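You operate a simulated robot arm through the tools that you are given. There is no shell and no other tool. Be economical: measure what you need, move in short steps, check, and stop when the job is done.

Carry out the task below with a simulated robot arm. There is one attempt and no reset: what you move stays moved.

TASK
Fetch the felt pad and set it on top of the helmet five.
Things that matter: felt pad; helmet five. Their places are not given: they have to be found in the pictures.

The check looks at the end state, three seconds after you hand in, the way a careful person would. Anything else that was tipped, shoved, dropped, spilled or broken makes it a failure.

THE ROBOT
A 7-joint arm with a two-finger parallel gripper, fixed in place. Base frame: the origin is at the foot of the arm, x ahead of it, y to its left, z up; the work surface is at about z = 0. Units: cm, degrees, N and s.
With the tool pointing down near the work surface it reaches from about 24 to 62 cm from the base axis. Its first joint turns from -66.0 to 66.0 degrees. Payload 2.6 kg.
Tool frame: the origin (TCP) lies between the finger pads and is the grasp point; the fingertips stand 3 cm ahead of it; z points along the fingers, y is the line along which they close. The gripper opens to 9.4 cm. The fingers are 2.8 cm wide and 1 cm thick; the gripper's body (5 by 9.6 cm) begins 5.5 cm behind the TCP.
Orientation is that of the tool frame in the base frame, as [roll, pitch, yaw] about the fixed x, y, z axes, in that order (R = Rz(yaw) Ry(pitch) Rx(roll)). With the fingers straight down and closing along the base's y, the tool's x points along the base's -x, its y along +y and its z along -z.

THE INTERFACE
- The arm moves only by the tool arm_command. Its argument "rows" is a list of rows, each a list of 5 numbers: the gripper command, from -1 (shut) to 1 (fully open), values between in proportion, then the shift along the tool's x, y, z in cm, then the turn about the tool's z in degrees. In form: [[grip, dx, dy, dz, yaw], ...]. A call has 1 to 10 rows; each row shifts and turns the commanded pose from where the row before left it, along the tool's axes as they then stand. Each row takes 0.2 s and may step no farther than 5 cm and 8.6 degrees from the row before; otherwise, or with a gripper value out of range, the whole call is refused. Where a pose cannot be reached the arm comes as near as it can. A force on the tool above 40 N (or 10 N above the force at the start of the call, whichever is more), or a blocked arm, ends the call early, and 0.2 s more pass. Each finger travels about 7.2 cm/s and halts on what it meets, pressing with about 23 N; the grip force reading is that of the motor and also rises with nothing between the fingers. The clock runs only during rows and for 0.2 s after the last one: add rows that do not move to give the fingers time. It gives the time, the measured TCP pose, the force on the tool (base axes), the opening and the grip force at its end, in the units of the frame above (readings bear some noise).
- Cameras (640 x 400 px; columns grow to the right, rows downward): "scene" is fixed at [2.74, 42.51, 56.84]; the picture's right is [-0.85, -0.53, 0.00], its down [-0.27, 0.44, -0.86] and it looks along [0.45, -0.73, -0.51] (base axes); focal length 318 px, centre (320, 200). "wrist" rides on the gripper at [-3.7, 0, -5.8] in the tool frame; the picture's right is [0.00, -1.00, 0.00], its down [0.97, 0.00, -0.24] and it looks along [0.24, 0.00, 0.97] (tool axes); focal length 218 px, centre (320, 200).
- get_image(camera): a new picture of that camera. The clock stands still meanwhile.
- pixel_to_xyz(camera, pixels): for up to 12 pixels [column, row] of the newest picture of that camera ("zoom" is the newest enlarged one), the place [x, y, z] in the base frame of the surface seen there, good to about 0.3 cm. The clock stands still meanwhile.
- close_up(camera, box): a new picture of the part [left, top, right, bottom] of that camera's present view, enlarged. The clock stands still meanwhile.
- sign_off(): hands the job in; it is judged then, once.

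Go step by step. Measure first, check grasps and placings, and put right what went wrong. The budget is 60 turns and 20 pictures, counting those below and the enlarged ones. Unless the task says otherwise, let go and move clear before handing in, and close with one line.

The tools are called after ">>>" as name(argument=value, ...) on one line, values as JSON. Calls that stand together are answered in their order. arm_command: Moves the arm, as the interface text tells. Its arguments: {"type":"object","properties":{"rows":{"type":"array","items":{"type":"array","items":{"type":"number"}}}},"required":["rows"]} The other tools are called the same way: get_image (camera) takes a picture; pixel_to_xyz (camera, pixels) gives the place of the surface under pixels of a picture; close_up (camera, box) takes an enlarged picture of a part of a camera's view; sign_off () hands the job in.

At the start:

```text
time_s: 0.0
ee_pos: [34.59, 3.69, 36.9]
tool_rot: [179.9, 0.0, 180.0]
contact_force: [0.9, 0.0, 0.0]
grip_width: 9.43
gripper_force: 0.0
```

scene: 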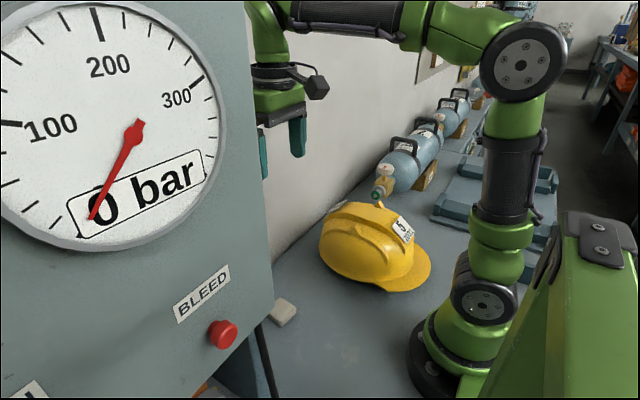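
wrist: 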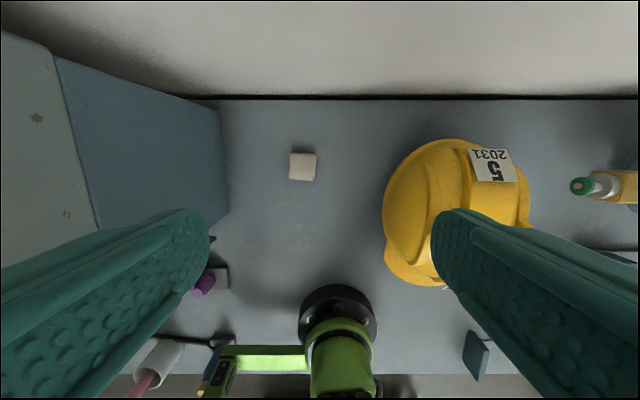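

The wrist picture shows a pale pad near (302,166) and the yellow helmet tagged "5" near (455,215). I'll measure both and look closer.

>>> pixel_to_xyz(camera="wrist", pixels=[[302, 166], [292, 156], [314, 156], [291, 178], [314, 179], [330, 166], [455, 150], [420, 200], [455, 195], [440, 180], [490, 205], [410, 260]])

>>> pixel_to_xyz(camera="scene", pixels=[[283, 311], [275, 322], [292, 305], [360, 210], [370, 220], [380, 230], [350, 225], [375, 210], [390, 240], [345, 240], [385, 215], [365, 235]])

>>> close_up(camera="scene", box=[250, 180, 450, 340])

>>> close_up(camera="wrist", box=[270, 120, 560, 300])

```text
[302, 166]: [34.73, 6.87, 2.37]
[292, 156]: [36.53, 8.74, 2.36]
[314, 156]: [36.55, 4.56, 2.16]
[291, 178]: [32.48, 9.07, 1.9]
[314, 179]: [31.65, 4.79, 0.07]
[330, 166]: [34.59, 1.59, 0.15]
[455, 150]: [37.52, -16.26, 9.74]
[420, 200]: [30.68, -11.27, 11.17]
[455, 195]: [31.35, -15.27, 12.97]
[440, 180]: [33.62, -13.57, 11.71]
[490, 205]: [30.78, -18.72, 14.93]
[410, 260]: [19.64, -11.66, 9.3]
```

```text
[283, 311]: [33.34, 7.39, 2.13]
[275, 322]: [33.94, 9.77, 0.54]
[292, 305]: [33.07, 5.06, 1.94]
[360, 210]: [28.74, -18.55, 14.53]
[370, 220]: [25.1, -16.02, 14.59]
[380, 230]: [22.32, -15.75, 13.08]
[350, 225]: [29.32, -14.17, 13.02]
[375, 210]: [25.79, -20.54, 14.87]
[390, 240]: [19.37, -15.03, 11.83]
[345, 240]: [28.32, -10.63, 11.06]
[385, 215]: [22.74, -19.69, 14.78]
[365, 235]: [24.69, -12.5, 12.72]
```

```text
2.50 times, centred on (350, 260) of scene
```

zoom: 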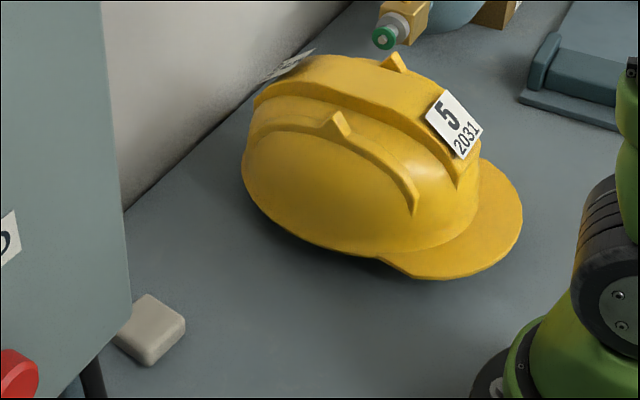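

```text
2.21 times, centred on (415, 210) of wrist
```

zoom: 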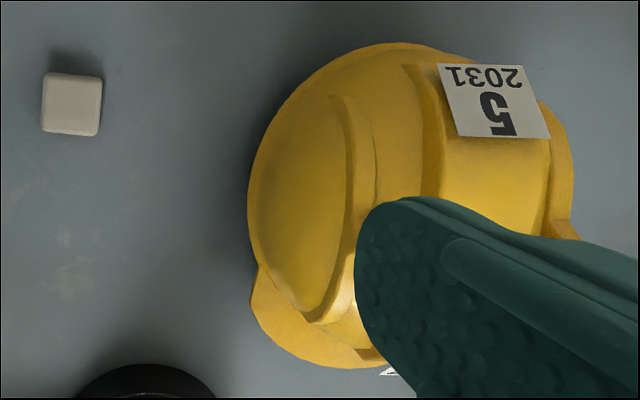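

The pale pad is about 4.3 cm square with its top at z≈2.2, centred near (34.4, 6.9). The helmet's ridge is at z≈15 near y≈-19. I'll move above the helmet at this height to see its crown before grasping anything.

>>> arm_command(rows=[[1, 0, -3.5, 0, 0], [1, 0, -4, 0, 0], [1, 0, -4, 0, 0], [1, 0, -4, 0, 0], [1, 0, -4, 0, 0], [1, 0, -3, 0, 0], [1, 0, 0, 0, 0], [1, 0, 0, 0, 0]])

>>> get_image(camera="wrist")

>>> get_image(camera="scene")

```text
time_s: 1.8
ee_pos: [34.68, -19.02, 36.84]
tool_rot: [180.0, 0.0, 180.0]
contact_force: [0.3, 0.1, 0.5]
grip_width: 9.37
gripper_force: 0.1
```

```text
15 pictures are left
```

wrist: 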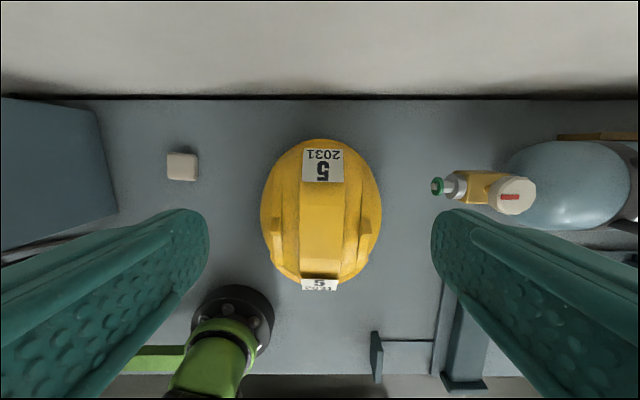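

```text
14 pictures are left
```

scene: 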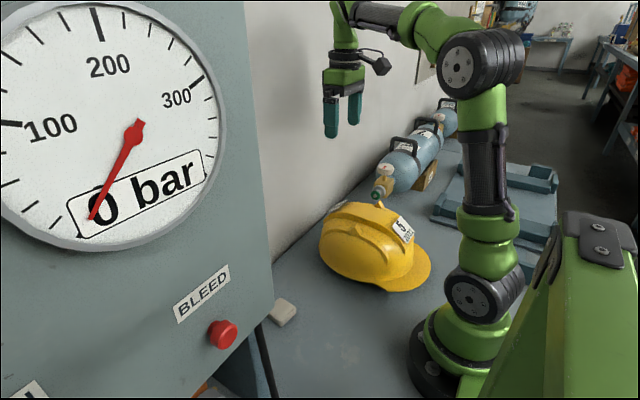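

The helmet's central ridge runs along column ~321, between the tags at rows 165 and 285. I'll measure its height profile.

>>> pixel_to_xyz(camera="wrist", pixels=[[321, 190], [321, 205], [321, 220], [321, 235], [321, 250], [321, 265], [306, 220], [336, 220], [306, 235], [336, 235], [298, 228], [346, 228]])

>>> close_up(camera="wrist", box=[240, 130, 400, 300])

>>> pixel_to_xyz(camera="wrist", pixels=[[168, 155], [195, 155], [168, 178], [196, 180], [182, 167], [150, 167], [60, 160], [110, 210], [100, 110], [321, 228], [300, 205], [342, 205]])

```text
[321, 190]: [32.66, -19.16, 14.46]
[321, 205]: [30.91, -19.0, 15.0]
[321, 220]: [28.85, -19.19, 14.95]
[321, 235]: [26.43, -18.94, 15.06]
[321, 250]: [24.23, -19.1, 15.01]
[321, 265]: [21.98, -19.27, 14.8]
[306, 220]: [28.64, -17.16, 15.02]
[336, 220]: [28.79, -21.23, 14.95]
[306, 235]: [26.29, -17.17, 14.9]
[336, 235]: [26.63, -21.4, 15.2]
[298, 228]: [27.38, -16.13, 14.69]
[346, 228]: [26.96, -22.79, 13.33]
```

```text
2.35 times, centred on (320, 215) of wrist
```

zoom: 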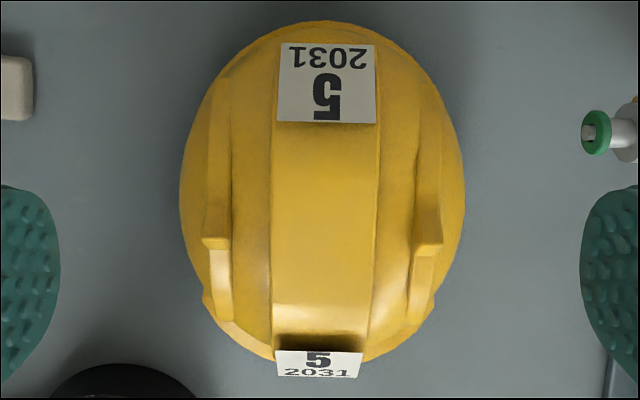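

```text
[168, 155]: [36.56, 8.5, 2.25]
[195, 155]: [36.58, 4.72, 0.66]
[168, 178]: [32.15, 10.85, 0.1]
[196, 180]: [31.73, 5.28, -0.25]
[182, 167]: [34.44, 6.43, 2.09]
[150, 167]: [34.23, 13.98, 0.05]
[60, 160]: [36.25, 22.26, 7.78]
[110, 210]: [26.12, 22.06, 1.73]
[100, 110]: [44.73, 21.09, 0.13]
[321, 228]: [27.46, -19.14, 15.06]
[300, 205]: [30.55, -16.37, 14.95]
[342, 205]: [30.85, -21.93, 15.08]
```

The helmet's crown is a flat strip at z≈15.0, x 23–31, y -16 to -22, so I'll place the pad at about (27.3, -19.1). Next I'll go back over the pad at (34.5, 6.7) and partly descend.

>>> arm_command(rows=[[1, 0.1, 4.3, 0, 0], [1, 0, 4.3, 0, 0], [1, 0, 4.3, 0, 0], [1, 0, 4.3, 0, 0], [1, 0, 4.3, 0, 0], [1, 0, 4.2, 4, 0], [1, 0, 0, 5, 0], [1, 0, 0, 5, 0], [1, 0, 0, 5, 0], [1, 0, 0, 3, 0]])

>>> get_image(camera="wrist")

```text
refused: row 6 steps farther than a row can; nothing moved
```

```text
12 pictures are left
```

wrist: 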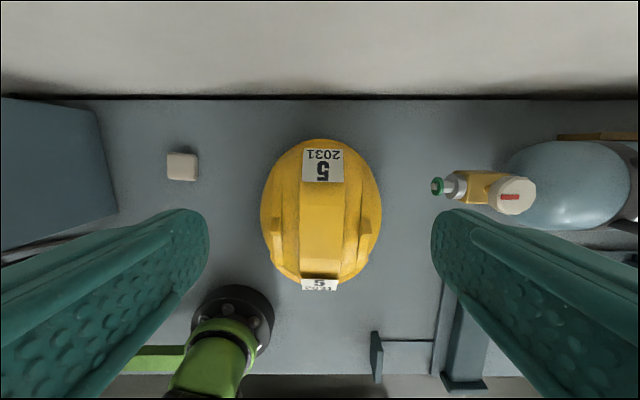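

The call was refused because one row's combined step was over 5 cm, and nothing moved. I'll resend it with smaller steps.

>>> arm_command(rows=[[1, 0.1, 4.3, 0, 0], [1, 0, 4.3, 0, 0], [1, 0, 4.3, 0, 0], [1, 0, 4.3, 0, 0], [1, 0, 4.3, 0, 0], [1, 0, 4.2, 0, 0], [1, 0, 0, 4.5, 0], [1, 0, 0, 4.5, 0], [1, 0, 0, 4.5, 0], [1, 0, 0, 4.5, 0]])

>>> get_image(camera="wrist")

```text
time_s: 4.0
ee_pos: [34.34, 6.54, 18.8]
tool_rot: [180.0, 0.0, -180.0]
contact_force: [0.4, -0.6, 0.2]
grip_width: 9.41
gripper_force: 0.1
```

```text
11 pictures are left
```

wrist: 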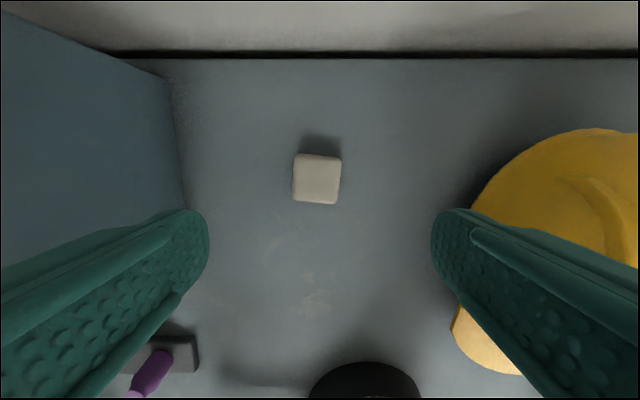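

>>> pixel_to_xyz(camera="wrist", pixels=[[318, 178], [297, 158], [337, 160], [296, 196], [336, 199], [318, 158], [318, 198], [297, 178], [338, 178]])

>>> close_up(camera="wrist", box=[270, 135, 370, 225])

```text
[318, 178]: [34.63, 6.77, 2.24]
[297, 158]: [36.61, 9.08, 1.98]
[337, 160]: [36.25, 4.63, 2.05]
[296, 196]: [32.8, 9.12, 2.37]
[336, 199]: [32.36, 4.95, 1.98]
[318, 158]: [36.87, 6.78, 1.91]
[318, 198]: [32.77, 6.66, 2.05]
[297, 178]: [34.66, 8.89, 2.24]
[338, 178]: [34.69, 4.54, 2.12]
```

```text
4.44 times, centred on (320, 180) of wrist
```

zoom: 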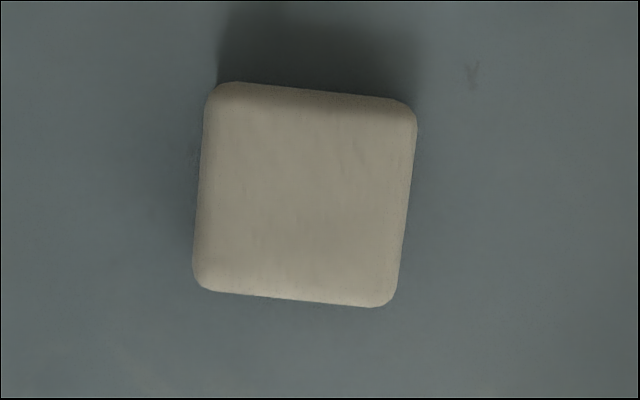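

The pad is centred at (34.6, 6.8) and turned about 5° clockwise in the picture. I'll align with it and descend to TCP z≈3.5, which puts the fingertips at about 0.5.

>>> arm_command(rows=[[1, -0.27, 0.25, 0, 5], [1, 0, 0, 4, 0], [1, 0, 0, 4, 0], [1, 0, 0, 4, 0], [1, 0, 0, 2, 0], [1, 0, 0, 1.2, 0], [1, 0, 0, 0, 0], [1, 0, 0, 0, 0]])

```text
time_s: 5.8
ee_pos: [34.66, 6.96, 3.84]
tool_rot: [-179.9, 0.0, 175.0]
contact_force: [0.3, 0.1, 0.0]
grip_width: 9.41
gripper_force: 0.0
```

The TCP is at z=3.84 with no contact. I'll go 0.3 cm lower and close on the pad.

>>> arm_command(rows=[[1, 0, -0.1, 0.3, 0], [0.3, 0, 0, 0, 0], [-0.2, 0, 0, 0, 0], [-0.4, 0, 0, 0, 0], [-1, 0, 0, 0, 0], [-1, 0, 0, 0, 0], [-1, 0, 0, 0, 0]])

```text
time_s: 7.4
ee_pos: [34.67, 6.94, 3.56]
tool_rot: [180.0, -0.1, 175.0]
contact_force: [0.2, 0.0, -0.2]
grip_width: 4.86
gripper_force: 22.8
```

The fingers stopped at 4.86 cm with 22.8 N, which fits a grip on the pad. I'll lift and check.

>>> arm_command(rows=[[-1, 0, 0, -1, 0], [-1, 0, 0, -3, 0], [-1, 0, 0, -4, 0], [-1, 0, 0, -4, 0], [-1, 0, 0, -4, 0], [-1, 0, 0, -4, 0], [-1, 0, 0, -4, 0], [-1, 0, 0, 0, -5], [-1, 0, 0, 0, 0]])

>>> get_image(camera="wrist")

```text
time_s: 9.4
ee_pos: [34.77, 6.99, 27.56]
tool_rot: [-180.0, 0.0, -180.0]
contact_force: [-0.5, -0.8, -0.9]
grip_width: 4.88
gripper_force: 22.7
```

```text
9 pictures are left
```

wrist: 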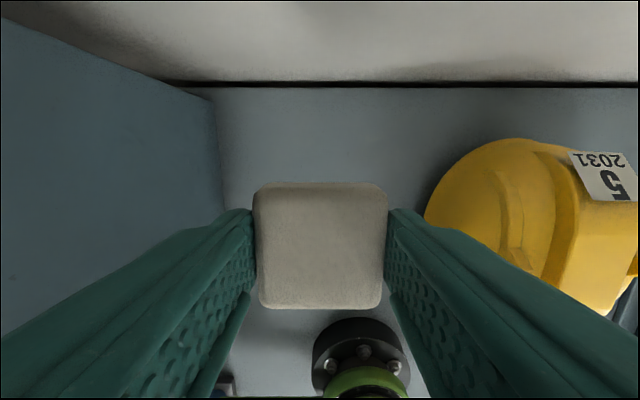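

The pad is held square between the fingers. I'll carry it over the helmet crown at (27.3, -19.1).

>>> arm_command(rows=[[-1, 1.07, -3.73, 0, 0], [-1, 1.07, -3.73, 0, 0], [-1, 1.07, -3.73, 0, 0], [-1, 1.07, -3.73, 0, 0], [-1, 1.07, -3.73, 0, 0], [-1, 1.07, -3.73, 0, 0], [-1, 1.07, -3.73, 0, 0], [-1, 0, 0, 0, 0], [-1, 0, 0, 0, 0]])

>>> get_image(camera="wrist")

```text
time_s: 11.4
ee_pos: [27.22, -19.16, 27.53]
tool_rot: [179.9, 0.0, 180.0]
contact_force: [-0.4, 0.2, -1.1]
grip_width: 4.91
gripper_force: 22.8
```

```text
8 pictures are left
```

wrist: 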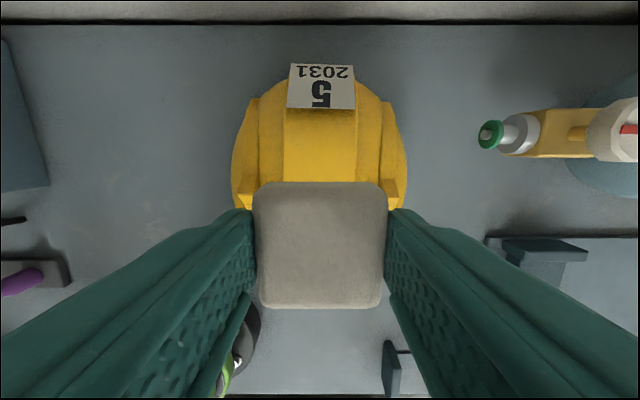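

The pad is centred over the ridge. The helmet has two side horns near (247,190) and (393,188), so I'll measure them for finger clearance.

>>> pixel_to_xyz(camera="wrist", pixels=[[247, 185], [243, 195], [248, 200], [393, 185], [398, 195], [390, 198], [300, 170], [340, 170], [320, 150], [388, 182]])

>>> close_up(camera="scene", box=[290, 90, 450, 300])

```text
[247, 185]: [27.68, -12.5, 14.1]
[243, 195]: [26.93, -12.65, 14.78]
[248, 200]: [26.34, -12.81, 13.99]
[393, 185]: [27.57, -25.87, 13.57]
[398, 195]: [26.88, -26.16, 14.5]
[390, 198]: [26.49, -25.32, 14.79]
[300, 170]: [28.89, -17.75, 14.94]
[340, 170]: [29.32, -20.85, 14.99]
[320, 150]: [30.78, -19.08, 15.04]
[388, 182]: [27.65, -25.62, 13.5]
```

```text
1.90 times, centred on (370, 195) of scene
```

zoom: 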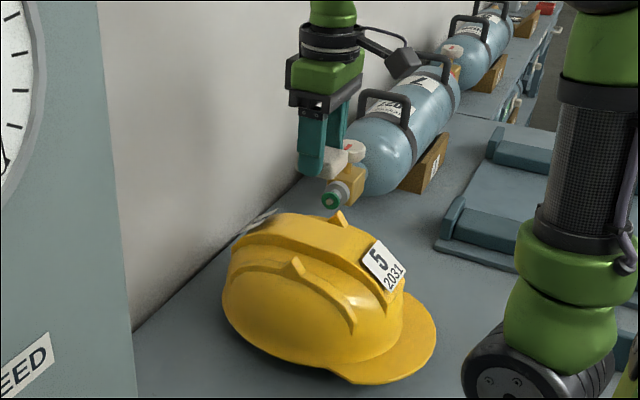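

The horns top out at z≈14.8 and stand ±6.5 cm from centre, which is clear of the fingers. I'll descend to just above the crown.

>>> arm_command(rows=[[-1, 0, 0, 3, 0], [-1, 0, 0, 3, 0], [-1, 0, 0, 1.5, 0], [-1, 0, 0, 0.8, 0], [-1, 0, 0, 0, 0], [-1, 0, 0, 0, 0]])

>>> close_up(camera="scene", box=[310, 150, 430, 270])

```text
time_s: 12.8
ee_pos: [27.3, -19.06, 19.3]
tool_rot: [180.0, -0.1, -180.0]
contact_force: [0.3, 1.1, 0.0]
grip_width: 4.88
gripper_force: 22.8
```

```text
3.33 times, centred on (370, 210) of scene
```

zoom: 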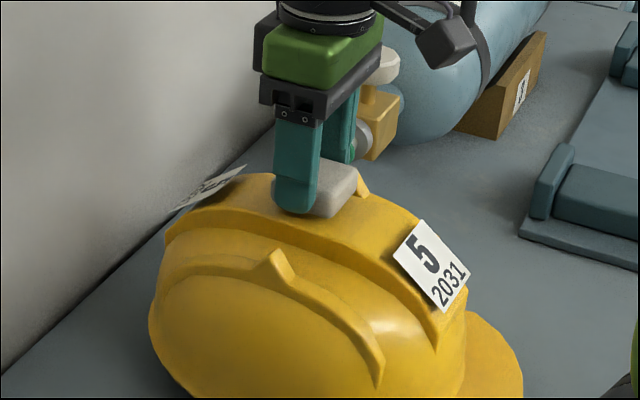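

The pad is just above the crown with no contact yet. I'll step down gently.

>>> arm_command(rows=[[-1, 0, 0, 0.3, 0], [-1, 0, 0, 0.2, 0], [-1, 0, 0, 0, 0]])

```text
time_s: 13.6
ee_pos: [27.29, -19.22, 18.64]
tool_rot: [-180.0, 0.0, 179.9]
contact_force: [-0.6, 0.0, -0.7]
grip_width: 4.87
gripper_force: 22.8
```

>>> arm_command(rows=[[-1, 0, 0, 0.1, 0], [-1, 0, 0, 0, 0]])

```text
time_s: 14.2
ee_pos: [27.25, -19.05, 18.62]
tool_rot: [180.0, 0.0, 180.0]
contact_force: [0.7, -1.1, 0.4]
grip_width: 4.88
gripper_force: 23.4
```

>>> arm_command(rows=[[-1, 0, 0, 0.1, 0], [-1, 0, 0, 0, 0]])

```text
time_s: 14.8
ee_pos: [27.43, -19.09, 18.51]
tool_rot: [180.0, 0.1, 179.9]
contact_force: [-5.6, 2.9, 15.6]
grip_width: 4.85
gripper_force: 23.3
```

The upward force rose to about 15 N at z=18.5, so the pad is resting on the helmet. I'll ease up slightly and open the fingers gently.

>>> arm_command(rows=[[-1, 0, 0, -0.07, 0], [0.05, 0, 0, 0, 0], [0.15, 0, 0, 0, 0], [0.3, 0, 0, 0, 0], [0.3, 0, 0, 0, 0]])

```text
time_s: 16.0
ee_pos: [27.24, -18.99, 18.49]
tool_rot: [-179.9, 0.0, 180.0]
contact_force: [-0.6, 0.0, 0.3]
grip_width: 6.11
gripper_force: 0.0
```

The fingers are open at 6.1 cm with no force on the tool. I'll retreat straight up and check.

>>> arm_command(rows=[[0.3, 0, 0, -1, 0], [0.3, 0, 0, -3, 0], [0.3, 0, 0, -4, 0], [0.3, 0, 0, -4, 0], [0.3, 0, 0, -4, 0], [0.3, 0, 0, 0, 0]])

>>> get_image(camera="wrist")

>>> get_image(camera="scene")

```text
time_s: 17.4
ee_pos: [27.37, -19.06, 34.72]
tool_rot: [-180.0, 0.0, 179.9]
contact_force: [0.7, 0.4, -0.3]
grip_width: 6.13
gripper_force: 0.1
```

```text
5 pictures are left
```

wrist: 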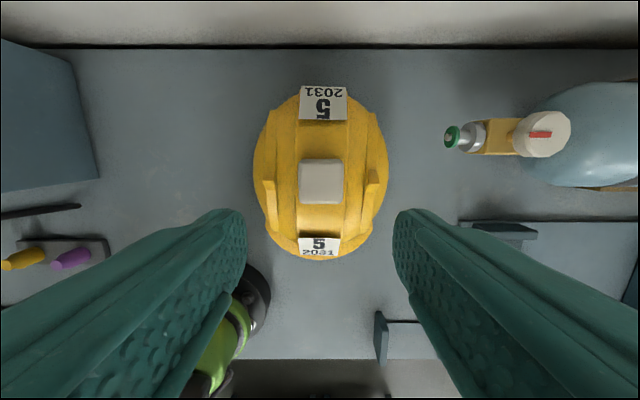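

```text
4 pictures are left
```

scene: 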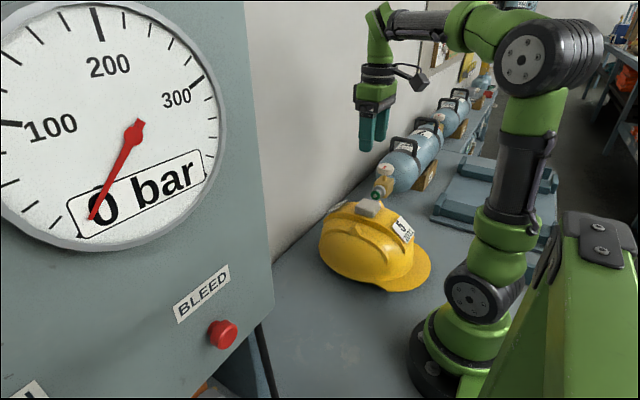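

The pad is lying flat and centred on the crown of helmet five (wrist (321,181), scene (368,208)). The helmet hasn't moved and the gripper is clear, so I'm handing in.

>>> sign_off()

```text
The job is handed in.
```

The felt pad is flat and centred on top of helmet five; the gripper has let go and moved clear, and the last pictures show nothing else disturbed.
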